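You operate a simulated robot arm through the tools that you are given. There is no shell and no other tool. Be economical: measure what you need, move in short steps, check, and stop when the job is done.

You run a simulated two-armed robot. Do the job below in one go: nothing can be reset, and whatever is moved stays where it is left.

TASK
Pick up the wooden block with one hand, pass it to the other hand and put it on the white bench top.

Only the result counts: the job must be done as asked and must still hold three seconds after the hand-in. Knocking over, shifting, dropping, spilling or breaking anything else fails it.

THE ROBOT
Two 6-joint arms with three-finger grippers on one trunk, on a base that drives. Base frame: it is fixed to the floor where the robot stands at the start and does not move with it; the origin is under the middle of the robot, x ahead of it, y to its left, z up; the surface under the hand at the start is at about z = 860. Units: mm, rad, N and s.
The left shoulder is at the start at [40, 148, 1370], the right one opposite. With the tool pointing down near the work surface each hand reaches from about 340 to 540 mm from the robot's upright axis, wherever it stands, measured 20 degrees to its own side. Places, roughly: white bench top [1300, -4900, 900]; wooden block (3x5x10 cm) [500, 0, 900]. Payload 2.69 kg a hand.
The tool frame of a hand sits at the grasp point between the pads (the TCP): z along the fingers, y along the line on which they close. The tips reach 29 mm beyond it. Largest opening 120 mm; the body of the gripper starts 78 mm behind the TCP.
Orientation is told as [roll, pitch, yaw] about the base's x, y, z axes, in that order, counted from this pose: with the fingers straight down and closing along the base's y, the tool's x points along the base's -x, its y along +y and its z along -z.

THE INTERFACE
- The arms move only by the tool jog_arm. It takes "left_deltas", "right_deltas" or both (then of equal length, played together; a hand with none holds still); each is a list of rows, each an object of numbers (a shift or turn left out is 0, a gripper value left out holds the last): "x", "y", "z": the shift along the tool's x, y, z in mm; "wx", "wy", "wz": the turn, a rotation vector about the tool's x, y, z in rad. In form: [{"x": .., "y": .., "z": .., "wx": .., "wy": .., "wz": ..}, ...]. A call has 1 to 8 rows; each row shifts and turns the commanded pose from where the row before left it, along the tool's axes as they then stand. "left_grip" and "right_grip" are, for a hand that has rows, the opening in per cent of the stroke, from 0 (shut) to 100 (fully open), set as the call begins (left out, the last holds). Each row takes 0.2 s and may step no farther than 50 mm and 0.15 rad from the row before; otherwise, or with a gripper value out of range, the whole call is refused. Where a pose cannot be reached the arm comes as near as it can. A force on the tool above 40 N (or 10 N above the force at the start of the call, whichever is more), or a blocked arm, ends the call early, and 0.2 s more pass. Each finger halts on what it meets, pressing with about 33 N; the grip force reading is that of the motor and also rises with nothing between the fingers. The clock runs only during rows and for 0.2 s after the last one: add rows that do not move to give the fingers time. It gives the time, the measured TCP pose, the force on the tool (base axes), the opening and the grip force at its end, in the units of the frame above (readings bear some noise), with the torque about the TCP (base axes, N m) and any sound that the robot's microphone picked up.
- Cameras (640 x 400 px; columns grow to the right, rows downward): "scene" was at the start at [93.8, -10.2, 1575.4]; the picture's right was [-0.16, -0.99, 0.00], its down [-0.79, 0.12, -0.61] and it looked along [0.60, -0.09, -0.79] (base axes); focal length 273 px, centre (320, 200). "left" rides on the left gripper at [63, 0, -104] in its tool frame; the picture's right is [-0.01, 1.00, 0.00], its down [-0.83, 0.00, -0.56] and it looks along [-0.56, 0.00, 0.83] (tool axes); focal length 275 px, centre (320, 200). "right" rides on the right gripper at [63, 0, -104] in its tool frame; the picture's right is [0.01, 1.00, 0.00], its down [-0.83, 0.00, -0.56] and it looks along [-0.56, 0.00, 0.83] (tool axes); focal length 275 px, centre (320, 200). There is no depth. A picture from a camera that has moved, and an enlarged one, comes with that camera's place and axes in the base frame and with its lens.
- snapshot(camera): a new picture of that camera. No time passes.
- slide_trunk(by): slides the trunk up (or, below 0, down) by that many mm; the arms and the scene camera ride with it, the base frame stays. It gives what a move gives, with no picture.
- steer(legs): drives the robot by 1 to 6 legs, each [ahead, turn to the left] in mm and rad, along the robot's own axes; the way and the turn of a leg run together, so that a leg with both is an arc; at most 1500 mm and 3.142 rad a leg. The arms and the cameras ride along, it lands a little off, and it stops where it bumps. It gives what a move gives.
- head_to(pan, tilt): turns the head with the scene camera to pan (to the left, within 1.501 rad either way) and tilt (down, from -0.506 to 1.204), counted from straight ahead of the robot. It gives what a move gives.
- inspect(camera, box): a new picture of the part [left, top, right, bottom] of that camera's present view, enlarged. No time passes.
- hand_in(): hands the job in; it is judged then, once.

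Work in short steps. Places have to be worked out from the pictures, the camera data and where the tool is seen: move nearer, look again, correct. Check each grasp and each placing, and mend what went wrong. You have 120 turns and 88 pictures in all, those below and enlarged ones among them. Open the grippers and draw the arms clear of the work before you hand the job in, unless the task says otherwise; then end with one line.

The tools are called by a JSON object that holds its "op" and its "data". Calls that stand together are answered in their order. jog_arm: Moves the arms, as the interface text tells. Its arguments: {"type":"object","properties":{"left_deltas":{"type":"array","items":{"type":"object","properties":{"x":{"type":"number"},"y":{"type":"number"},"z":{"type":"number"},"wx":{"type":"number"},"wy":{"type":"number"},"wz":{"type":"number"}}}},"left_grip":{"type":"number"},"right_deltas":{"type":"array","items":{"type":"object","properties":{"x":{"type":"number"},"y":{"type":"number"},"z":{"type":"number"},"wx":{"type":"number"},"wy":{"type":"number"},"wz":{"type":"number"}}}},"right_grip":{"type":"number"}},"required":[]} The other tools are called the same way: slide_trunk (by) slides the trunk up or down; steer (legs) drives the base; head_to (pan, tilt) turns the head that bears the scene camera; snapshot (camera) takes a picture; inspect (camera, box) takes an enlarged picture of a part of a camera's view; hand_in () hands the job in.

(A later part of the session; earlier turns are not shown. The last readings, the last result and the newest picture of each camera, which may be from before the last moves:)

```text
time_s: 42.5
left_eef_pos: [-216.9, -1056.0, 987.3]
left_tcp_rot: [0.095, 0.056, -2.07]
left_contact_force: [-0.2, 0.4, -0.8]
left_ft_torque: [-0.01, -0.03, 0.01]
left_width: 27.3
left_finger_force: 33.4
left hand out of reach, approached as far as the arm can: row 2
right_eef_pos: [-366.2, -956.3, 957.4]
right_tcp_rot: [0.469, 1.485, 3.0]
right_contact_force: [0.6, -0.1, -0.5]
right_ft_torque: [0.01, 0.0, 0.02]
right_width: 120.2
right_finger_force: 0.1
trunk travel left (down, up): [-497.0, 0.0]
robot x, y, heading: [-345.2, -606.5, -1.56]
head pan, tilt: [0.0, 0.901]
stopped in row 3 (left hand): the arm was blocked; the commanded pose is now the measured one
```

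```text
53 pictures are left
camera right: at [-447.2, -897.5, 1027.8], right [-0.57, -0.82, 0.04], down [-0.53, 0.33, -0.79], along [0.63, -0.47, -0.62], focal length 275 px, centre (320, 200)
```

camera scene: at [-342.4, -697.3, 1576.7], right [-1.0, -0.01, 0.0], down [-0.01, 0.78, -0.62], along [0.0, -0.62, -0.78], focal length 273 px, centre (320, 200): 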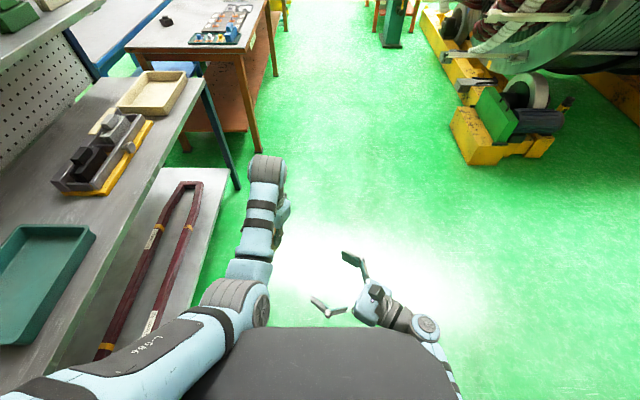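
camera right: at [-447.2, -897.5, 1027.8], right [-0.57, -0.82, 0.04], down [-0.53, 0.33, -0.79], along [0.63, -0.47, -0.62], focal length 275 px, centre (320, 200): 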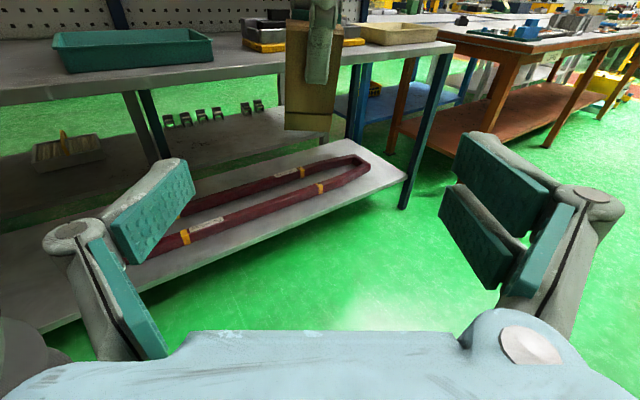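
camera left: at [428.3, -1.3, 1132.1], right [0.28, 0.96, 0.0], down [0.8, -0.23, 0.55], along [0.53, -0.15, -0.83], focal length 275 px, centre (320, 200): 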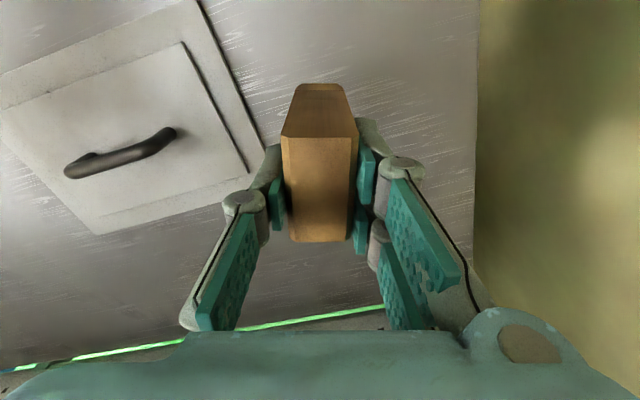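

The left elbow also meets the trunk when folded at this height. Lower hands mean straighter elbows, so I lower the left hand by ~90 mm, remove its small tilt, and then move it toward the midline.

{"op": "jog_arm", "data": {"left_deltas": [{"z": 30}, {"z": 30}, {"z": 27, "wx": 0.095, "wy": -0.056, "wz": 0.065}, {"x": -8, "y": -22}, {"x": -8, "y": -22}, {"x": -7, "y": -22}, {}]}}

{"op": "snapshot", "data": {"camera": "scene"}}

```text
time_s: 44.3
left_eef_pos: [-238.8, -1044.5, 894.6]
left_tcp_rot: [0.047, 0.029, -2.1]
left_contact_force: [-0.5, 0.3, -0.9]
left_ft_torque: [0.02, -0.05, 0.03]
left_width: 27.4
left_finger_force: 33.2
right_eef_pos: [-367.3, -956.1, 957.6]
right_tcp_rot: [0.465, 1.485, 2.997]
right_contact_force: [0.4, -0.4, 0.2]
right_ft_torque: [0.0, -0.02, -0.03]
right_width: 119.9
right_finger_force: 0.1
trunk travel left (down, up): [-497.0, 0.0]
robot x, y, heading: [-341.8, -604.0, -1.57]
head pan, tilt: [0.0, 0.901]
stopped in row 7 (left hand): the arm was blocked; the commanded pose is now the measured one
```

```text
52 pictures are left
camera scene: at [-343.6, -697.6, 1576.7], right [-1.0, -0.01, 0.0], down [-0.01, 0.78, -0.62], along [0.01, -0.62, -0.78], focal length 273 px, centre (320, 200)
```

scene: 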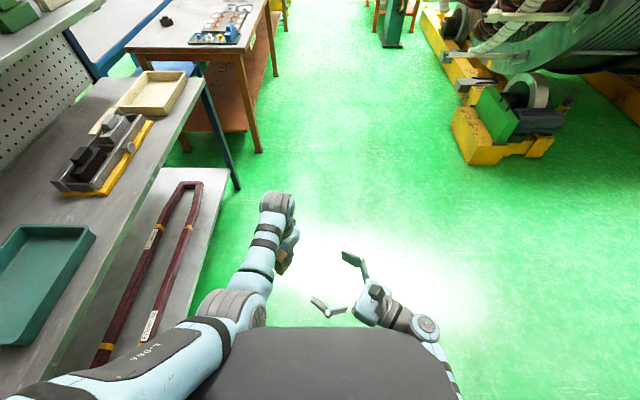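

The trunk blocks folded elbows, so the meeting point must be farther forward (about 480 mm ahead, 100 mm left). I move the left hand there and back up to z≈1020 with its tilt removed.

{"op": "jog_arm", "data": {"left_deltas": [{"x": -18, "y": 8, "wx": 0.047, "wy": -0.029}, {"x": -18, "y": 8}, {"z": -30}, {"z": -30}, {"z": -30}, {"z": -30}, {}]}}

{"op": "snapshot", "data": {"camera": "scene"}}

```text
time_s: 45.9
left_eef_pos: [-245.7, -1084.9, 1012.6]
left_tcp_rot: [-0.006, 0.001, -2.105]
left_contact_force: [0.8, -0.6, -0.3]
left_ft_torque: [-0.01, 0.01, -0.01]
left_width: 27.2
left_finger_force: 33.0
right_eef_pos: [-367.6, -956.7, 957.3]
right_tcp_rot: [0.466, 1.485, 2.999]
right_contact_force: [-0.3, -0.1, 0.3]
right_ft_torque: [0.0, -0.03, 0.0]
right_width: 119.8
right_finger_force: 0.0
trunk travel left (down, up): [-497.0, 0.0]
robot x, y, heading: [-344.6, -604.2, -1.564]
head pan, tilt: [0.0, 0.901]
```

```text
51 pictures are left
camera scene: at [-342.7, -697.4, 1576.7], right [-1.0, -0.01, 0.0], down [-0.01, 0.78, -0.62], along [0.0, -0.62, -0.78], focal length 273 px, centre (320, 200)
```

scene: 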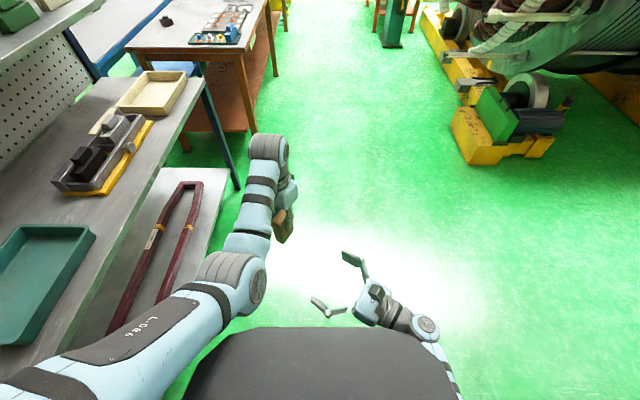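

The left hand is steady and level at z 1013. I level the right hand, match its heading (-0.535) and bring it to a pre-grasp point 60 mm short of the block.

{"op": "jog_arm", "data": {"right_deltas": [{"wx": 0.077, "wy": 0.078, "wz": 0.04}, {"y": 22}, {"y": 22}, {"z": 31}, {"z": 31}, {"z": 32}, {}]}}

{"op": "snapshot", "data": {"camera": "right"}}

{"op": "snapshot", "data": {"camera": "scene"}}

```text
time_s: 47.5
left_eef_pos: [-246.0, -1085.2, 1013.9]
left_tcp_rot: [-0.007, -0.001, -2.105]
left_contact_force: [-0.7, -0.1, -1.5]
left_ft_torque: [0.0, 0.01, -0.01]
left_width: 27.3
left_finger_force: 33.3
right_eef_pos: [-306.2, -1043.2, 957.4]
right_tcp_rot: [-1.692, 1.565, 0.913]
right_contact_force: [0.2, -0.2, -0.7]
right_ft_torque: [-0.02, 0.0, 0.0]
right_width: 120.2
right_finger_force: 0.1
trunk travel left (down, up): [-497.0, 0.0]
robot x, y, heading: [-344.1, -603.1, -1.564]
head pan, tilt: [0.0, 0.901]
```

```text
50 pictures are left
camera right: at [-397.2, -990.4, 1019.1], right [-0.51, -0.86, 0.0], down [-0.48, 0.28, -0.83], along [0.72, -0.42, -0.56], focal length 275 px, centre (320, 200)
```

right: 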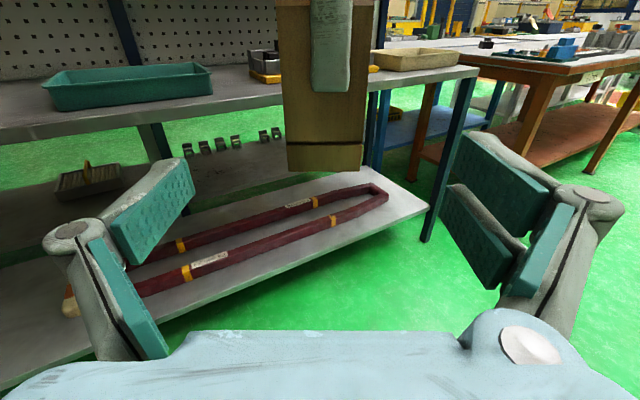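

```text
49 pictures are left
camera scene: at [-343.0, -697.7, 1576.7], right [-1.0, -0.01, 0.0], down [-0.01, 0.78, -0.62], along [0.0, -0.62, -0.78], focal length 273 px, centre (320, 200)
```

scene: 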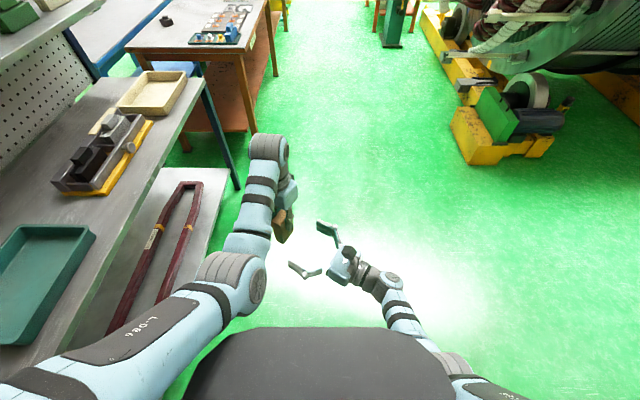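

Aligned: block front face ~61 mm ahead, 3 mm to tool +y. I advance in two steps.

{"op": "jog_arm", "data": {"right_deltas": [{"y": 3, "z": 15}, {"z": 20}, {}]}}

{"op": "jog_arm", "data": {"right_deltas": [{"z": 12}, {"z": 11}, {}]}}

{"op": "snapshot", "data": {"camera": "right"}}

```text
time_s: 48.3
left_eef_pos: [-244.6, -1085.5, 1014.2]
left_tcp_rot: [-0.006, 0.0, -2.105]
left_contact_force: [0.2, -0.4, -1.3]
left_ft_torque: [-0.02, 0.0, -0.03]
left_width: 27.5
left_finger_force: 33.0
right_eef_pos: [-279.2, -1062.8, 956.3]
right_tcp_rot: [-1.797, 1.566, 0.811]
right_contact_force: [0.3, 0.3, -1.0]
right_ft_torque: [0.0, -0.02, -0.03]
right_width: 120.2
right_finger_force: 0.1
trunk travel left (down, up): [-497.0, 0.0]
robot x, y, heading: [-341.5, -603.7, -1.563]
head pan, tilt: [0.0, 0.901]
```

```text
time_s: 49.1
left_eef_pos: [-245.6, -1084.0, 1012.6]
left_tcp_rot: [-0.004, -0.001, -2.104]
left_contact_force: [0.3, 0.3, 0.2]
left_ft_torque: [0.06, -0.04, 0.0]
left_width: 27.4
left_finger_force: 33.0
right_eef_pos: [-259.4, -1074.4, 956.6]
right_tcp_rot: [-1.721, 1.564, 0.889]
right_contact_force: [-0.2, 0.0, -0.2]
right_ft_torque: [0.02, -0.01, -0.03]
right_width: 120.1
right_finger_force: 0.1
trunk travel left (down, up): [-497.0, 0.0]
robot x, y, heading: [-342.8, -602.6, -1.564]
head pan, tilt: [0.0, 0.901]
```

```text
48 pictures are left
camera right: at [-350.2, -1021.1, 1019.7], right [-0.51, -0.86, 0.0], down [-0.48, 0.28, -0.83], along [0.72, -0.42, -0.56], focal length 275 px, centre (320, 200)
```

right: 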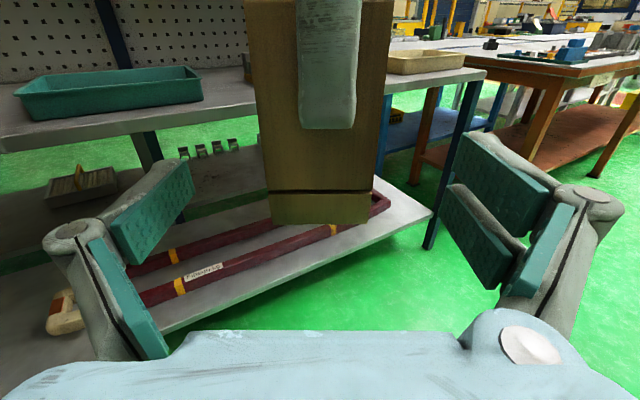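

Centred; front face at about +6 mm. I go 4 mm farther and close the right hand on the lower part.

{"op": "jog_arm", "data": {"right_deltas": [{"z": 4}, {}]}}

{"op": "jog_arm", "data": {"right_deltas": [{}, {}, {}, {}], "right_grip": 0}}

{"op": "snapshot", "data": {"camera": "right"}}

```text
time_s: 49.7
left_eef_pos: [-245.9, -1084.5, 1013.3]
left_tcp_rot: [-0.005, 0.001, -2.105]
left_contact_force: [-0.1, -0.6, -1.6]
left_ft_torque: [-0.01, 0.03, 0.0]
left_width: 27.4
left_finger_force: 33.9
right_eef_pos: [-255.5, -1076.4, 957.7]
right_tcp_rot: [-1.715, 1.564, 0.897]
right_contact_force: [0.0, -0.4, 0.5]
right_ft_torque: [-0.03, 0.0, 0.0]
right_width: 120.0
right_finger_force: 0.1
trunk travel left (down, up): [-497.0, 0.0]
robot x, y, heading: [-343.1, -604.1, -1.566]
head pan, tilt: [0.0, 0.901]
```

```text
time_s: 50.7
left_eef_pos: [-245.8, -1085.8, 1013.3]
left_tcp_rot: [-0.005, 0.001, -2.104]
left_contact_force: [-1.5, -3.4, -2.3]
left_ft_torque: [-0.02, -0.05, -0.03]
left_width: 27.6
left_finger_force: 34.0
right_eef_pos: [-255.2, -1076.8, 955.9]
right_tcp_rot: [-1.73, 1.565, 0.879]
right_contact_force: [0.3, 4.8, 0.8]
right_ft_torque: [-0.18, 0.04, 0.09]
right_width: 47.6
right_finger_force: 33.4
trunk travel left (down, up): [-497.0, 0.0]
robot x, y, heading: [-343.2, -602.8, -1.562]
head pan, tilt: [0.0, 0.901]
```

```text
47 pictures are left
camera right: at [-346.5, -1023.7, 1020.1], right [-0.51, -0.86, 0.0], down [-0.48, 0.28, -0.83], along [0.72, -0.42, -0.56], focal length 275 px, centre (320, 200)
```

right: 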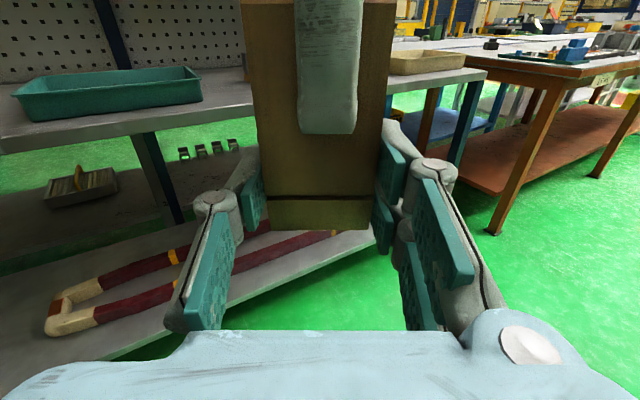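

Right hand grips firmly at 47.6 mm. I open the left hand to 55 % and watch.

{"op": "jog_arm", "data": {"left_deltas": [{}, {}, {}], "left_grip": 55}}

{"op": "snapshot", "data": {"camera": "right"}}

```text
time_s: 51.5
left_eef_pos: [-245.9, -1084.2, 1014.0]
left_tcp_rot: [-0.004, 0.001, -2.106]
left_contact_force: [-0.7, 1.0, 0.6]
left_ft_torque: [0.02, 0.01, 0.01]
left_width: 65.9
left_finger_force: 0.1
right_eef_pos: [-254.7, -1075.9, 957.7]
right_tcp_rot: [-1.643, 1.566, 0.966]
right_contact_force: [0.4, 0.3, 0.4]
right_ft_torque: [0.04, -0.01, -0.01]
right_width: 47.4
right_finger_force: 33.3
trunk travel left (down, up): [-497.0, 0.0]
robot x, y, heading: [-345.2, -601.9, -1.562]
head pan, tilt: [0.0, 0.901]
```

```text
46 pictures are left
camera right: at [-346.6, -1023.8, 1020.0], right [-0.51, -0.86, 0.0], down [-0.48, 0.28, -0.83], along [0.72, -0.42, -0.56], focal length 275 px, centre (320, 200)
```

right: 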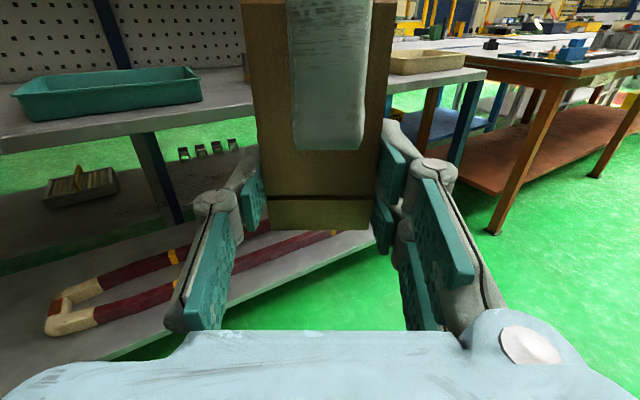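

The left pads are off the block while the right still holds it. I slide the left hand out sideways past the block (tool -x, its fingers are above the right fingers), then away.

{"op": "jog_arm", "data": {"left_deltas": [{"z": -5, "x": -10}, {"x": -25}, {"x": -25}, {}]}}

{"op": "snapshot", "data": {"camera": "scene"}}

{"op": "snapshot", "data": {"camera": "left"}}

```text
time_s: 52.5
left_eef_pos: [-276.0, -1137.2, 1020.4]
left_tcp_rot: [-0.006, 0.0, -2.104]
left_contact_force: [-0.6, 0.3, 0.4]
left_ft_torque: [-0.01, 0.02, -0.02]
left_width: 65.6
left_finger_force: 0.0
right_eef_pos: [-255.5, -1076.4, 957.5]
right_tcp_rot: [-1.685, 1.567, 0.923]
right_contact_force: [0.6, -0.2, -0.1]
right_ft_torque: [0.0, 0.02, -0.01]
right_width: 47.5
right_finger_force: 33.3
trunk travel left (down, up): [-497.0, 0.0]
robot x, y, heading: [-345.7, -597.5, -1.571]
head pan, tilt: [0.0, 0.901]
```

```text
45 pictures are left
camera scene: at [-342.6, -697.4, 1576.7], right [-1.0, -0.01, 0.0], down [-0.01, 0.78, -0.62], along [0.0, -0.62, -0.78], focal length 273 px, centre (320, 200)
```

scene: 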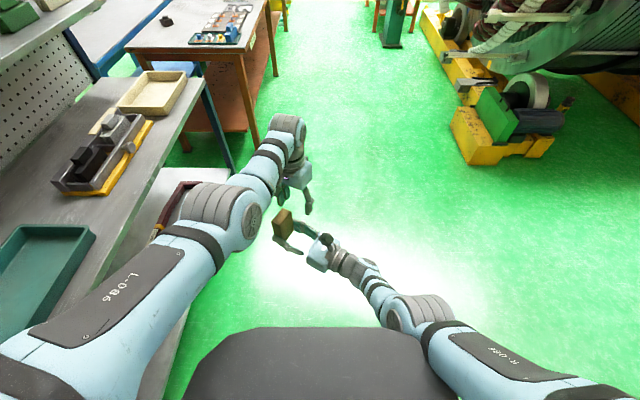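

```text
44 pictures are left
camera left: at [-243.0, -1082.3, 1124.9], right [0.86, -0.51, -0.01], down [-0.42, -0.71, 0.56], along [-0.29, -0.48, -0.83], focal length 275 px, centre (320, 200)
```

left: 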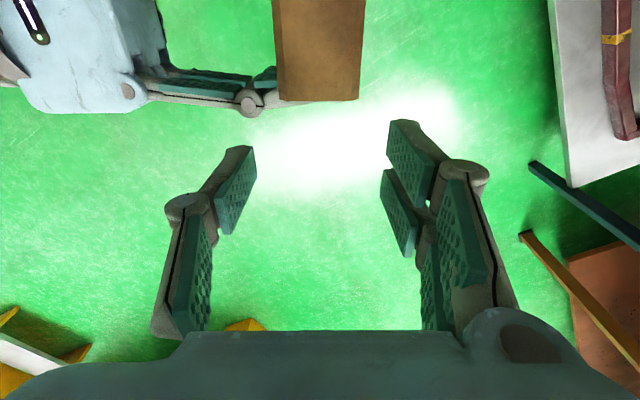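

Hand-over done: the right hand alone holds the block and the left is clear. I draw the right hand back 90 mm and the left hand off to the left.

{"op": "jog_arm", "data": {"right_deltas": [{"z": -30}, {"z": -30}, {"z": -30}, {}]}}

{"op": "jog_arm", "data": {"left_deltas": [{"y": 40}, {"y": 40, "x": 20}, {"y": 40, "x": 25}, {"wz": -0.14}, {"wz": -0.14}, {"wz": -0.14}, {"wz": -0.12}]}}

{"op": "snapshot", "data": {"camera": "scene"}}

```text
time_s: 53.5
left_eef_pos: [-275.8, -1137.1, 1019.5]
left_tcp_rot: [-0.005, 0.001, -2.106]
left_contact_force: [-0.2, 0.2, -0.1]
left_ft_torque: [-0.02, 0.01, 0.01]
left_width: 65.8
left_finger_force: 0.1
right_eef_pos: [-335.6, -1028.2, 958.3]
right_tcp_rot: [-1.567, 1.566, 1.043]
right_contact_force: [0.1, -0.1, 1.0]
right_ft_torque: [0.01, 0.02, -0.01]
right_width: 47.9
right_finger_force: 33.3
trunk travel left (down, up): [-497.0, 0.0]
robot x, y, heading: [-341.9, -601.3, -1.558]
head pan, tilt: [0.0, 0.901]
```

```text
time_s: 55.1
left_eef_pos: [-147.2, -1157.6, 1019.6]
left_tcp_rot: [-0.006, 0.002, -1.564]
left_contact_force: [-0.2, 0.0, -0.9]
left_ft_torque: [0.03, 0.0, 0.02]
left_width: 66.2
left_finger_force: 0.0
left hand out of reach, approached as far as the arm can: row 1, 3
right_eef_pos: [-334.7, -1029.3, 956.8]
right_tcp_rot: [-1.648, 1.566, 0.959]
right_contact_force: [1.1, -0.5, 0.6]
right_ft_torque: [0.0, -0.01, 0.02]
right_width: 47.7
right_finger_force: 33.0
trunk travel left (down, up): [-497.0, 0.0]
robot x, y, heading: [-343.5, -596.8, -1.561]
head pan, tilt: [0.0, 0.901]
```

```text
43 pictures are left
camera scene: at [-342.5, -697.8, 1576.7], right [-1.0, -0.01, 0.0], down [-0.01, 0.78, -0.62], along [0.0, -0.62, -0.78], focal length 273 px, centre (320, 200)
```

scene: 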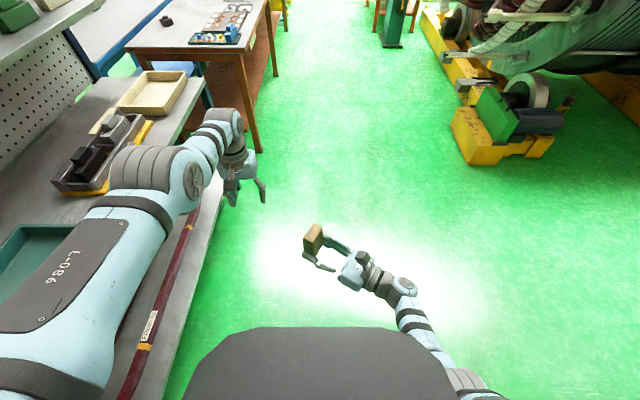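

Now I take the right hand a bit farther out and tip it to point down (tool wy negative), while pulling the left hand in slightly.

{"op": "jog_arm", "data": {"right_deltas": [{"z": -30, "y": 15}, {"z": -30, "y": 15}, {"z": -30, "y": 15}, {"wy": -0.1428}, {"wy": -0.1428}, {"wy": -0.1428}, {"wy": -0.1428}, {}], "left_deltas": [{"x": 25}, {"x": 25}, {"x": 25}, {"y": -20}, {}, {}, {}, {}]}}

{"op": "jog_arm", "data": {"right_deltas": [{"wy": -0.1428}, {"wy": -0.1428}, {"wy": -0.1428}, {"wy": -0.1428}, {"wy": -0.1428}, {"wy": -0.1428}, {"wy": -0.1428}, {}]}}

{"op": "snapshot", "data": {"camera": "scene"}}

{"op": "snapshot", "data": {"camera": "right"}}

```text
time_s: 56.9
left_eef_pos: [-169.4, -1150.0, 1000.4]
left_tcp_rot: [-0.004, 0.005, -1.567]
left_contact_force: [-0.5, 0.8, -0.2]
left_ft_torque: [-0.01, 0.0, -0.01]
left_width: 66.0
left_finger_force: 0.1
left hand out of reach, approached as far as the arm can: row 1, 2, 3
right_eef_pos: [-435.1, -1024.5, 956.6]
right_tcp_rot: [-0.008, 1.0, 2.601]
right_contact_force: [0.4, 0.4, -0.3]
right_ft_torque: [-0.03, 0.04, 0.01]
right_width: 47.5
right_finger_force: 33.5
trunk travel left (down, up): [-497.0, 0.0]
robot x, y, heading: [-343.3, -601.7, -1.562]
head pan, tilt: [0.0, 0.901]
```

```text
time_s: 58.9
left_eef_pos: [-170.6, -1149.8, 1000.6]
left_tcp_rot: [-0.001, 0.003, -1.565]
left_contact_force: [-0.1, 0.2, -0.9]
left_ft_torque: [-0.02, -0.01, 0.01]
left_width: 66.1
left_finger_force: 0.1
right_eef_pos: [-481.2, -1028.6, 951.6]
right_tcp_rot: [0.042, -0.063, 2.571]
right_contact_force: [-0.3, 0.2, 0.0]
right_ft_torque: [-0.02, 0.07, 0.0]
right_width: 47.2
right_finger_force: 32.5
trunk travel left (down, up): [-497.0, 0.0]
robot x, y, heading: [-345.5, -603.9, -1.565]
head pan, tilt: [0.0, 0.901]
stopped in row 8 (right hand): the arm was blocked; the commanded pose is now the measured one
```

```text
42 pictures are left
camera scene: at [-342.9, -697.5, 1576.7], right [-1.0, -0.01, 0.0], down [-0.01, 0.78, -0.62], along [0.0, -0.62, -0.78], focal length 273 px, centre (320, 200)
```

scene: 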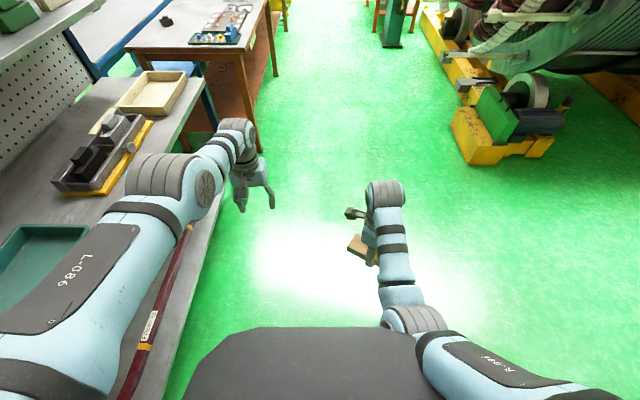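

```text
41 pictures are left
camera right: at [-421.1, -1063.1, 1050.1], right [-0.54, -0.84, 0.04], down [-0.66, 0.45, 0.61], along [-0.53, 0.3, -0.79], focal length 275 px, centre (320, 200)
```

right: 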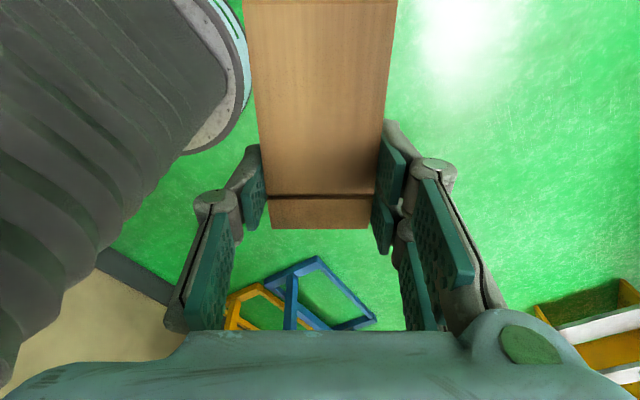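

The block is well seated with the hand almost vertical; the elbow is folded too much. I move the right hand forward-right and level it.

{"op": "jog_arm", "data": {"right_deltas": [{"y": 25}, {"y": 25}, {"y": 20, "x": -5}, {"wx": 0.042, "wy": 0.063}, {"z": -20}, {}]}}

{"op": "snapshot", "data": {"camera": "right"}}

```text
time_s: 60.3
left_eef_pos: [-168.3, -1150.9, 999.6]
left_tcp_rot: [-0.005, 0.003, -1.564]
left_contact_force: [0.2, 0.2, -0.2]
left_ft_torque: [0.02, 0.03, -0.03]
left_width: 65.8
left_finger_force: 0.0
right_eef_pos: [-518.7, -1083.6, 973.1]
right_tcp_rot: [-0.006, 0.001, 2.573]
right_contact_force: [0.3, -0.8, -0.1]
right_ft_torque: [0.04, 0.02, -0.02]
right_width: 47.4
right_finger_force: 32.9
trunk travel left (down, up): [-497.0, 0.0]
robot x, y, heading: [-342.4, -603.4, -1.56]
head pan, tilt: [0.0, 0.901]
```

```text
40 pictures are left
camera right: at [-466.9, -1118.2, 1077.7], right [-0.54, -0.84, -0.01], down [-0.7, 0.44, 0.56], along [-0.47, 0.3, -0.83], focal length 275 px, centre (320, 200)
```

right: 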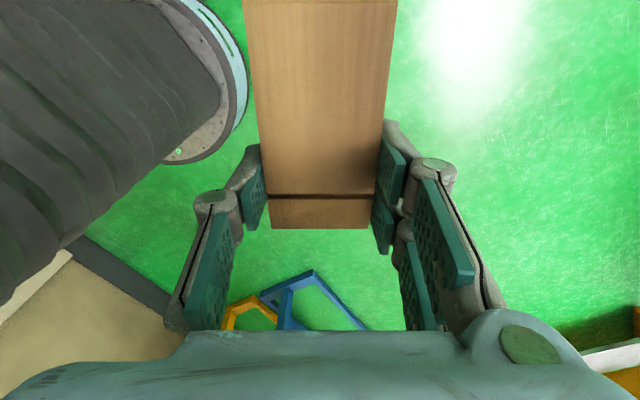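

The block is level in the right hand. I drive down the aisle, shifting to x≈-500 for clearance from the wooden table, and stop part way to look.

{"op": "steer", "data": {"legs": [[0, -0.15], [1100, 0], [0, 0.15], [1400, 0]]}}

{"op": "head_to", "data": {"pan": 0.5, "tilt": 0.4}}

{"op": "snapshot", "data": {"camera": "scene"}}

```text
time_s: 73.8
left_eef_pos: [-327.7, -3642.0, 999.8]
left_tcp_rot: [-0.003, 0.003, -1.568]
left_contact_force: [0.0, -0.6, 0.6]
left_ft_torque: [-0.02, 0.02, 0.02]
left_width: 66.0
left_finger_force: 0.1
right_eef_pos: [-677.0, -3573.0, 973.8]
right_tcp_rot: [-0.006, 0.001, 2.569]
right_contact_force: [-0.1, -0.1, 0.2]
right_ft_torque: [-0.01, 0.01, 0.0]
right_width: 47.6
right_finger_force: 33.1
trunk travel left (down, up): [-497.0, 0.0]
robot x, y, heading: [-502.3, -3092.4, -1.562]
head pan, tilt: [0.0, 0.901]
```

```text
time_s: 74.7
left_eef_pos: [-328.0, -3642.0, 998.5]
left_tcp_rot: [-0.003, 0.004, -1.567]
left_contact_force: [-1.1, -0.2, 0.0]
left_ft_torque: [-0.04, 0.0, -0.02]
left_width: 65.8
left_finger_force: 0.0
right_eef_pos: [-677.3, -3575.1, 972.9]
right_tcp_rot: [-0.006, 0.0, 2.571]
right_contact_force: [0.8, -0.7, -0.7]
right_ft_torque: [0.0, 0.04, 0.01]
right_width: 47.4
right_finger_force: 33.1
trunk travel left (down, up): [-497.0, 0.0]
robot x, y, heading: [-502.6, -3093.1, -1.566]
head pan, tilt: [0.499, 0.4]
```

```text
39 pictures are left
camera scene: at [-456.7, -3194.7, 1619.6], right [-0.88, -0.48, 0.0], down [-0.19, 0.34, -0.92], along [0.45, -0.81, -0.39], focal length 273 px, centre (320, 200)
```

scene: 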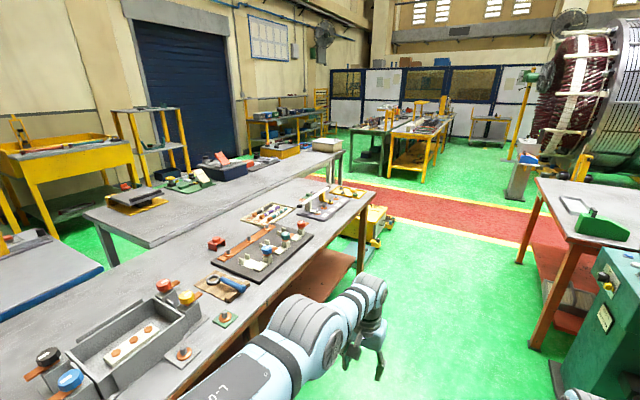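

The white bench spans about x 820–1580, y -3820…-6080; the wooden table ends near y≈-4970, and a yellow crate stands on the floor beyond. I drive 1500 more and look left.

{"op": "steer", "data": {"legs": [[1500, 0]]}}

{"op": "head_to", "data": {"pan": 0.8, "tilt": 0.45}}

{"op": "snapshot", "data": {"camera": "scene"}}

```text
time_s: 82.1
left_eef_pos: [-285.9, -5135.3, 999.1]
left_tcp_rot: [-0.004, 0.003, -1.541]
left_contact_force: [0.0, 0.4, 0.5]
left_ft_torque: [-0.01, 0.01, -0.03]
left_width: 65.9
left_finger_force: 0.1
right_eef_pos: [-637.3, -5077.6, 974.0]
right_tcp_rot: [-0.005, 0.0, 2.597]
right_contact_force: [0.0, 0.2, 0.1]
right_ft_torque: [0.0, 0.06, 0.0]
right_width: 47.3
right_finger_force: 33.3
trunk travel left (down, up): [-497.0, 0.0]
robot x, y, heading: [-470.1, -4591.9, -1.538]
head pan, tilt: [0.499, 0.4]
```

```text
time_s: 82.9
left_eef_pos: [-285.4, -5134.6, 999.9]
left_tcp_rot: [-0.005, 0.003, -1.541]
left_contact_force: [-1.0, 0.6, 0.3]
left_ft_torque: [-0.01, 0.03, 0.01]
left_width: 65.9
left_finger_force: 0.0
right_eef_pos: [-637.0, -5077.2, 972.8]
right_tcp_rot: [-0.005, -0.001, 2.597]
right_contact_force: [0.5, 0.1, -0.2]
right_ft_torque: [-0.01, 0.05, 0.04]
right_width: 47.7
right_finger_force: 32.8
trunk travel left (down, up): [-497.0, 0.0]
robot x, y, heading: [-471.4, -4590.7, -1.54]
head pan, tilt: [0.799, 0.45]
```

```text
38 pictures are left
camera scene: at [-404.4, -4673.6, 1615.0], right [-0.67, -0.74, 0.0], down [-0.32, 0.29, -0.9], along [0.66, -0.61, -0.44], focal length 273 px, centre (320, 200)
```

scene: 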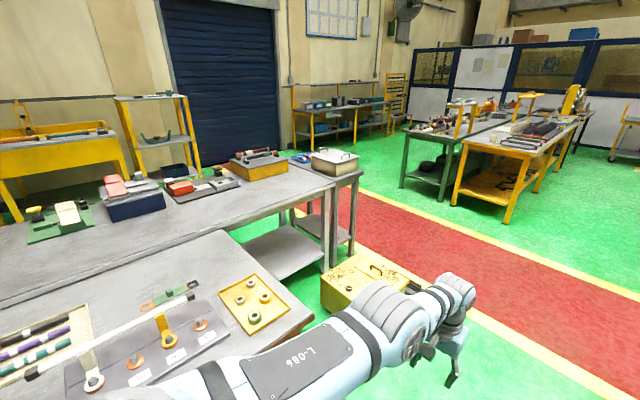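

I zoom in on the accessible end of the white bench and the gap between the wooden table and the crate.

{"op": "inspect", "data": {"camera": "scene", "box": [160, 130, 448, 310]}}

```text
2.22 times, centred on (304, 220) of scene
camera zoom: at [-404.4, -4673.6, 1615.0], right [-0.67, -0.74, 0.0], down [-0.32, 0.29, -0.9], along [0.66, -0.61, -0.44], focal length 606 px, centre (356, 156)
```

zoom: 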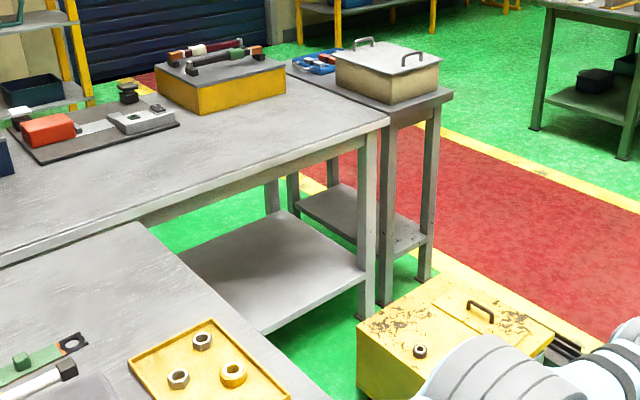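

The bench corner area near [880, -5900] is empty, but the gap between table end (y≈-5100) and crate (y≈-5680) is about 580 mm wide. I look straight down beside the robot to learn how wide its base is.

{"op": "head_to", "data": {"pan": -1.5, "tilt": 1.2}}

{"op": "snapshot", "data": {"camera": "scene"}}

```text
time_s: 85.1
left_eef_pos: [-286.2, -5135.3, 998.9]
left_tcp_rot: [-0.003, 0.004, -1.541]
left_contact_force: [0.5, 0.4, -0.9]
left_ft_torque: [-0.01, -0.02, 0.0]
left_width: 65.9
left_finger_force: 0.0
right_eef_pos: [-635.9, -5077.0, 972.5]
right_tcp_rot: [-0.004, -0.001, 2.597]
right_contact_force: [-0.4, -0.9, 0.7]
right_ft_torque: [0.01, 0.01, 0.03]
right_width: 47.5
right_finger_force: 33.0
trunk travel left (down, up): [-497.0, 0.0]
robot x, y, heading: [-474.2, -4591.0, -1.54]
head pan, tilt: [-1.499, 1.201]
```

```text
36 pictures are left
camera scene: at [-528.0, -4617.5, 1556.9], right [-0.1, 0.99, 0.0], down [0.93, 0.1, -0.36], along [-0.36, -0.04, -0.93], focal length 273 px, centre (320, 200)
```

scene: 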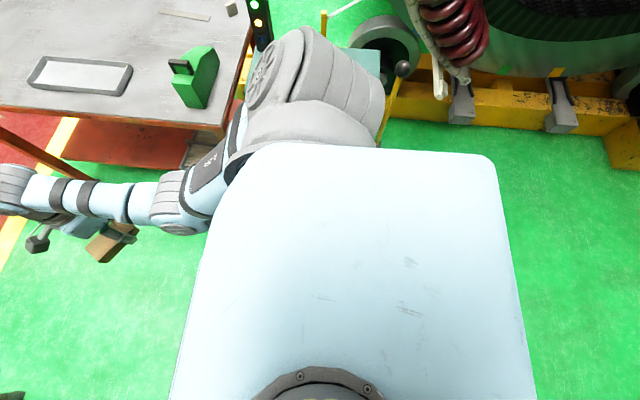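

The trunk hides the base here. I turn the left hand about its axis so its camera looks back at the robot's base.

{"op": "jog_arm", "data": {"left_deltas": [{"wz": 0.15}, {"wz": 0.15}, {"wz": 0.15}, {"wz": 0.15}, {"wz": 0.15}, {"wz": 0.15}, {"wz": 0.15}, {"wz": 0.15}]}}

{"op": "jog_arm", "data": {"left_deltas": [{"wz": 0.15}, {"wz": 0.15}, {"wz": 0.15}, {"wz": 0.15}, {"wz": 0.15}, {"wz": 0.15}, {"wz": 0.15}, {"wz": 0.15}]}}

{"op": "snapshot", "data": {"camera": "left"}}

```text
time_s: 86.9
left_eef_pos: [-285.9, -5134.8, 999.3]
left_tcp_rot: [-0.006, -0.001, -2.741]
left_contact_force: [0.7, 0.1, -1.0]
left_ft_torque: [-0.04, 0.01, 0.01]
left_width: 66.0
left_finger_force: 0.0
right_eef_pos: [-636.3, -5078.0, 972.9]
right_tcp_rot: [-0.005, 0.002, 2.597]
right_contact_force: [-0.5, -0.4, 0.3]
right_ft_torque: [0.03, 0.0, -0.01]
right_width: 47.5
right_finger_force: 32.7
trunk travel left (down, up): [-497.0, 0.0]
robot x, y, heading: [-473.5, -4593.7, -1.542]
head pan, tilt: [-1.499, 1.201]
```

```text
time_s: 88.7
left_eef_pos: [-284.7, -5135.9, 999.3]
left_tcp_rot: [-0.002, -0.006, 2.341]
left_contact_force: [1.1, -0.4, 0.3]
left_ft_torque: [0.03, 0.01, 0.01]
left_width: 66.0
left_finger_force: 0.2
right_eef_pos: [-635.5, -5077.4, 974.4]
right_tcp_rot: [-0.005, -0.001, 2.596]
right_contact_force: [1.0, -0.1, -0.1]
right_ft_torque: [0.01, 0.04, 0.03]
right_width: 47.6
right_finger_force: 32.2
trunk travel left (down, up): [-497.0, 0.0]
robot x, y, heading: [-475.1, -4595.4, -1.542]
head pan, tilt: [-1.499, 1.201]
```

```text
35 pictures are left
camera left: at [-241.2, -5181.3, 1105.1], right [-0.72, -0.69, 0.0], down [-0.57, 0.6, 0.56], along [-0.39, 0.4, -0.83], focal length 275 px, centre (320, 200)
```

left: 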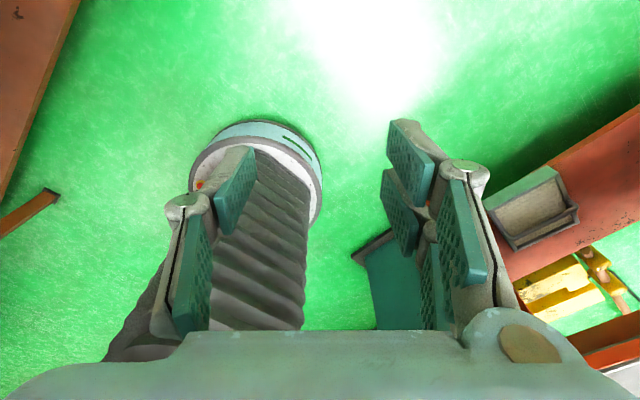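

The base is round, about 250 mm in radius, so it fits the gap with care. I drive on to y≈-5390, turn to face +x, and look through the gap.

{"op": "steer", "data": {"legs": [[0, -0.08], [800, 0]]}}

{"op": "steer", "data": {"legs": [[0, 1.6]]}}

{"op": "head_to", "data": {"pan": 0.0, "tilt": 0.55}}

{"op": "snapshot", "data": {"camera": "scene"}}

```text
time_s: 93.5
left_eef_pos: [-381.4, -5954.9, 1000.8]
left_tcp_rot: [0.0, -0.006, 2.25]
left_contact_force: [-0.1, 0.3, 0.3]
left_ft_torque: [0.02, 0.01, 0.03]
left_width: 66.3
left_finger_force: 0.0
right_eef_pos: [-723.8, -5862.1, 973.5]
right_tcp_rot: [-0.005, 0.0, 2.505]
right_contact_force: [-0.2, -0.2, -0.4]
right_ft_torque: [0.03, 0.02, 0.0]
right_width: 47.4
right_finger_force: 33.2
trunk travel left (down, up): [-497.0, 0.0]
robot x, y, heading: [-516.5, -5397.6, -1.632]
head pan, tilt: [-1.499, 1.201]
```

```text
time_s: 97.8
left_eef_pos: [38.7, -5246.7, 1000.3]
left_tcp_rot: [-0.001, -0.006, -2.436]
left_contact_force: [0.2, -0.2, -0.1]
left_ft_torque: [0.01, 0.0, 0.0]
left_width: 65.9
left_finger_force: 0.1
right_eef_pos: [-43.7, -5592.3, 974.5]
right_tcp_rot: [-0.005, 0.001, -2.184]
right_contact_force: [-0.5, 0.9, -0.1]
right_ft_torque: [0.0, 0.0, 0.01]
right_width: 47.5
right_finger_force: 32.7
trunk travel left (down, up): [-497.0, 0.0]
robot x, y, heading: [-511.9, -5398.7, -0.029]
head pan, tilt: [-1.499, 1.201]
```

```text
time_s: 99.3
left_eef_pos: [38.6, -5246.5, 1000.6]
left_tcp_rot: [0.003, -0.005, -2.437]
left_contact_force: [0.1, 0.1, -0.5]
left_ft_torque: [0.05, 0.03, 0.02]
left_width: 65.9
left_finger_force: 0.1
right_eef_pos: [-44.3, -5592.8, 972.7]
right_tcp_rot: [-0.005, 0.0, -2.182]
right_contact_force: [-0.1, -0.2, -0.3]
right_ft_torque: [-0.06, 0.03, 0.01]
right_width: 47.4
right_finger_force: 32.5
trunk travel left (down, up): [-497.0, 0.0]
robot x, y, heading: [-517.9, -5393.6, -0.034]
head pan, tilt: [0.0, 0.55]
```

```text
34 pictures are left
camera scene: at [-406.4, -5400.2, 1605.9], right [-0.04, -1.0, 0.0], down [-0.52, 0.02, -0.85], along [0.85, -0.03, -0.52], focal length 273 px, centre (320, 200)
```

scene: 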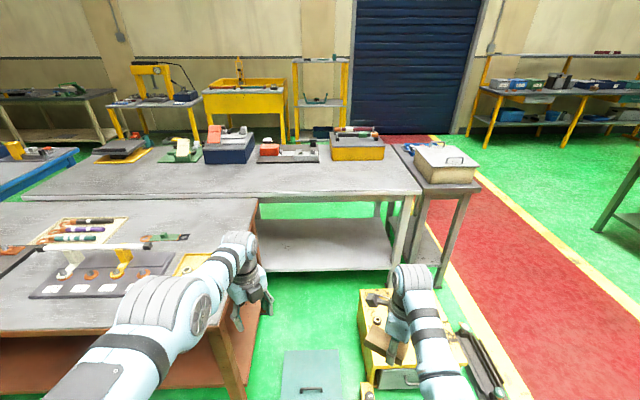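

There is also a teal box on the floor in the gap. I zoom in to measure it and the crate.

{"op": "inspect", "data": {"camera": "scene", "box": [200, 230, 520, 400]}}

{"op": "head_to", "data": {"pan": 0.0, "tilt": 0.85}}

{"op": "snapshot", "data": {"camera": "scene"}}

```text
2.00 times, centred on (360, 315) of scene
camera zoom: at [-406.4, -5400.2, 1605.9], right [-0.04, -1.0, 0.0], down [-0.52, 0.02, -0.85], along [0.85, -0.03, -0.52], focal length 546 px, centre (240, -30)
```

zoom: 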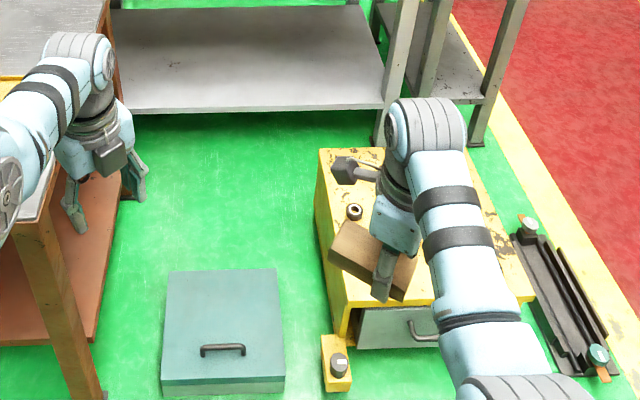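

```text
time_s: 100.2
left_eef_pos: [38.0, -5245.9, 1000.3]
left_tcp_rot: [0.002, -0.006, -2.436]
left_contact_force: [0.0, 0.8, -0.5]
left_ft_torque: [0.0, -0.01, -0.03]
left_width: 65.8
left_finger_force: 0.0
right_eef_pos: [-43.8, -5593.5, 973.6]
right_tcp_rot: [-0.006, 0.0, -2.185]
right_contact_force: [0.6, 0.1, 1.6]
right_ft_torque: [-0.02, 0.01, 0.02]
right_width: 47.7
right_finger_force: 33.3
trunk travel left (down, up): [-497.0, 0.0]
robot x, y, heading: [-514.9, -5395.7, -0.032]
head pan, tilt: [0.0, 0.85]
```

```text
32 pictures are left
camera scene: at [-418.0, -5399.8, 1580.6], right [-0.04, -1.0, 0.0], down [-0.75, 0.03, -0.66], along [0.66, -0.02, -0.75], focal length 273 px, centre (320, 200)
```

scene: 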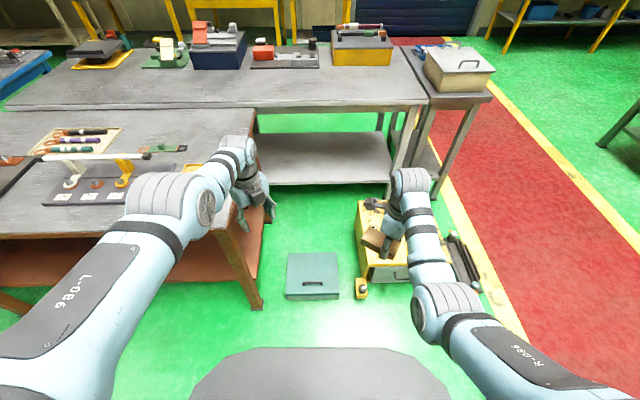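

The gap is blocked by the teal box on the floor, so this side can't be used. The floor south (red strip) and behind the bench is open; I drive to about [-300, -6750], face +x and go to x≈700 to view the bench's corner from there.

{"op": "steer", "data": {"legs": [[0, -1.38], [1390, 0], [0, 1.413]]}}

{"op": "head_to", "data": {"pan": 0.3, "tilt": 0.5}}

{"op": "snapshot", "data": {"camera": "scene"}}

```text
time_s: 113.9
left_eef_pos: [249.4, -6609.6, 1000.4]
left_tcp_rot: [0.003, -0.006, -2.413]
left_contact_force: [-0.1, 1.3, -0.1]
left_ft_torque: [-0.01, 0.04, 0.02]
left_width: 66.0
left_finger_force: 0.1
right_eef_pos: [174.4, -6957.6, 973.5]
right_tcp_rot: [-0.004, 0.0, -2.158]
right_contact_force: [0.5, 0.6, 0.9]
right_ft_torque: [0.02, 0.01, 0.02]
right_width: 47.7
right_finger_force: 33.3
trunk travel left (down, up): [-497.0, 0.0]
robot x, y, heading: [-307.4, -6771.6, -0.017]
head pan, tilt: [0.0, 0.85]
```

```text
time_s: 114.8
left_eef_pos: [248.3, -6609.1, 1001.4]
left_tcp_rot: [0.002, -0.004, -2.413]
left_contact_force: [1.2, 0.3, 0.3]
left_ft_torque: [0.02, 0.01, 0.04]
left_width: 65.9
left_finger_force: 0.0
right_eef_pos: [174.3, -6957.2, 974.0]
right_tcp_rot: [-0.005, -0.001, -2.158]
right_contact_force: [-0.5, 0.4, -0.4]
right_ft_torque: [0.02, 0.0, 0.0]
right_width: 47.4
right_finger_force: 32.8
trunk travel left (down, up): [-497.0, 0.0]
robot x, y, heading: [-307.8, -6770.4, -0.013]
head pan, tilt: [0.3, 0.499]
```

```text
31 pictures are left
camera scene: at [-195.5, -6745.9, 1610.5], right [0.28, -0.96, 0.0], down [-0.46, -0.14, -0.88], along [0.84, 0.25, -0.48], focal length 273 px, centre (320, 200)
```

scene: 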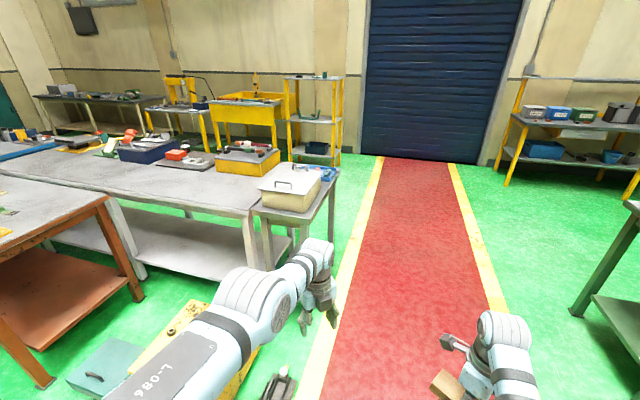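

Behind the bench (x 1600–3700) the floor is wide open. I drive along the red strip to x≈2200, turn north, and look at the bench from behind.

{"op": "steer", "data": {"legs": [[1500, 0], [1050, 0], [0, 1.57], [800, 0]]}}

{"op": "head_to", "data": {"pan": 1.3, "tilt": 0.6}}

{"op": "snapshot", "data": {"camera": "scene"}}

```text
time_s: 135.0
left_eef_pos: [2027.2, -5458.0, 1000.3]
left_tcp_rot: [0.001, -0.004, -0.803]
left_contact_force: [0.0, -0.1, 0.7]
left_ft_torque: [0.0, -0.03, 0.01]
left_width: 66.1
left_finger_force: 0.1
right_eef_pos: [2377.9, -5517.5, 974.1]
right_tcp_rot: [-0.004, 0.001, -0.548]
right_contact_force: [-0.6, 0.4, 0.1]
right_ft_torque: [0.03, -0.02, -0.01]
right_width: 47.4
right_finger_force: 33.2
trunk travel left (down, up): [-497.0, 0.0]
robot x, y, heading: [2207.7, -6004.8, 1.599]
head pan, tilt: [0.3, 0.499]
```

```text
time_s: 136.3
left_eef_pos: [2027.6, -5456.5, 999.7]
left_tcp_rot: [0.001, -0.006, -0.803]
left_contact_force: [0.6, -0.2, -0.2]
left_ft_torque: [-0.02, 0.01, 0.01]
left_width: 66.0
left_finger_force: 0.0
right_eef_pos: [2377.4, -5516.3, 973.6]
right_tcp_rot: [-0.004, 0.0, -0.548]
right_contact_force: [-0.5, -0.7, -0.6]
right_ft_torque: [0.02, -0.03, 0.0]
right_width: 47.3
right_finger_force: 33.0
trunk travel left (down, up): [-497.0, 0.0]
robot x, y, heading: [2216.1, -6003.2, 1.598]
head pan, tilt: [1.3, 0.6]
```

```text
30 pictures are left
camera scene: at [2125.5, -5958.6, 1601.5], right [0.24, 0.97, 0.0], down [0.55, -0.14, -0.83], along [-0.8, 0.2, -0.56], focal length 273 px, centre (320, 200)
```

scene: 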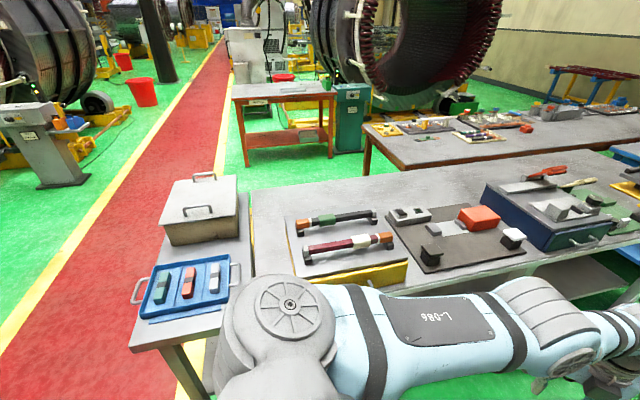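

From behind, the items stand along the rear edge; I drive north 900 mm to see the rest of the rear edge for a free spot.

{"op": "steer", "data": {"legs": [[1000, 0]]}}

{"op": "head_to", "data": {"pan": 1.5, "tilt": 0.6}}

{"op": "snapshot", "data": {"camera": "scene"}}

{"op": "head_to", "data": {"pan": 0.8, "tilt": 0.5}}

{"op": "snapshot", "data": {"camera": "scene"}}

```text
time_s: 141.4
left_eef_pos: [1996.7, -4479.5, 1001.5]
left_tcp_rot: [0.001, -0.006, -0.8]
left_contact_force: [0.5, -0.8, -0.3]
left_ft_torque: [0.0, -0.02, -0.03]
left_width: 65.9
left_finger_force: 0.1
right_eef_pos: [2347.1, -4537.7, 974.3]
right_tcp_rot: [-0.006, 0.0, -0.544]
right_contact_force: [0.4, -0.1, 0.1]
right_ft_torque: [0.0, -0.04, -0.03]
right_width: 47.5
right_finger_force: 33.0
trunk travel left (down, up): [-497.0, 0.0]
robot x, y, heading: [2180.1, -5021.9, 1.6]
head pan, tilt: [1.3, 0.6]
```

```text
time_s: 142.1
left_eef_pos: [1996.4, -4478.9, 1001.5]
left_tcp_rot: [0.0, -0.004, -0.801]
left_contact_force: [0.5, 0.1, 0.3]
left_ft_torque: [-0.03, -0.02, 0.0]
left_width: 65.8
left_finger_force: 0.0
right_eef_pos: [2347.5, -4537.9, 973.4]
right_tcp_rot: [-0.005, 0.0, -0.546]
right_contact_force: [-1.0, -0.2, 0.3]
right_ft_torque: [-0.02, -0.03, -0.01]
right_width: 47.6
right_finger_force: 32.6
trunk travel left (down, up): [-497.0, 0.0]
robot x, y, heading: [2184.4, -5020.9, 1.607]
head pan, tilt: [1.499, 0.6]
```

```text
29 pictures are left
camera scene: at [2094.0, -4998.6, 1601.5], right [0.04, 1.0, 0.0], down [0.56, -0.02, -0.83], along [-0.82, 0.03, -0.56], focal length 273 px, centre (320, 200)
```

scene: 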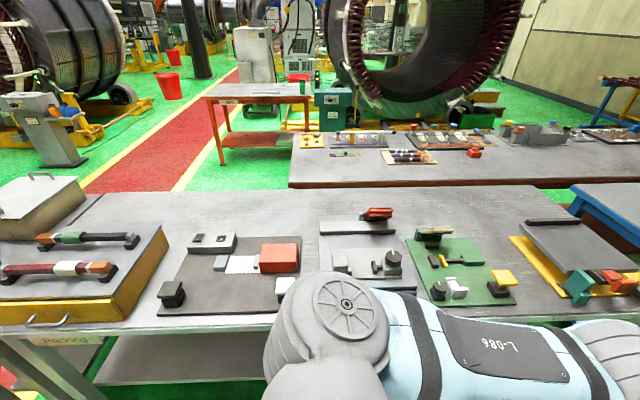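

```text
time_s: 143.2
left_eef_pos: [1995.8, -4478.7, 999.6]
left_tcp_rot: [0.003, -0.006, -0.8]
left_contact_force: [1.1, -0.9, 0.1]
left_ft_torque: [-0.03, -0.03, -0.01]
left_width: 66.1
left_finger_force: 0.0
right_eef_pos: [2347.5, -4537.5, 972.3]
right_tcp_rot: [-0.005, 0.001, -0.545]
right_contact_force: [-0.4, 0.0, 0.3]
right_ft_torque: [-0.03, -0.02, 0.03]
right_width: 47.7
right_finger_force: 33.1
trunk travel left (down, up): [-497.0, 0.0]
robot x, y, heading: [2182.4, -5025.3, 1.602]
head pan, tilt: [0.799, 0.499]
```

```text
28 pictures are left
camera scene: at [2115.1, -4940.6, 1610.5], right [0.67, 0.74, 0.0], down [0.35, -0.32, -0.88], along [-0.65, 0.59, -0.48], focal length 273 px, centre (320, 200)
```

scene: 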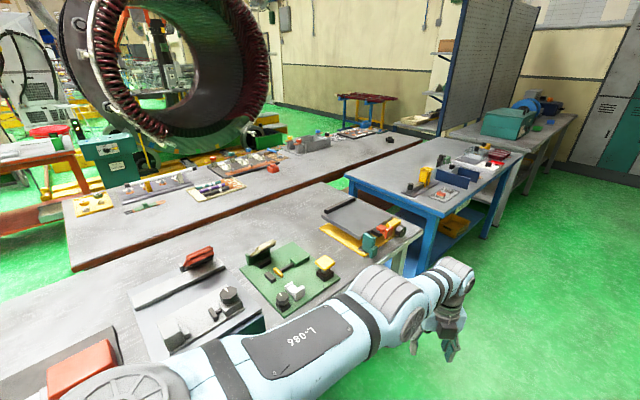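

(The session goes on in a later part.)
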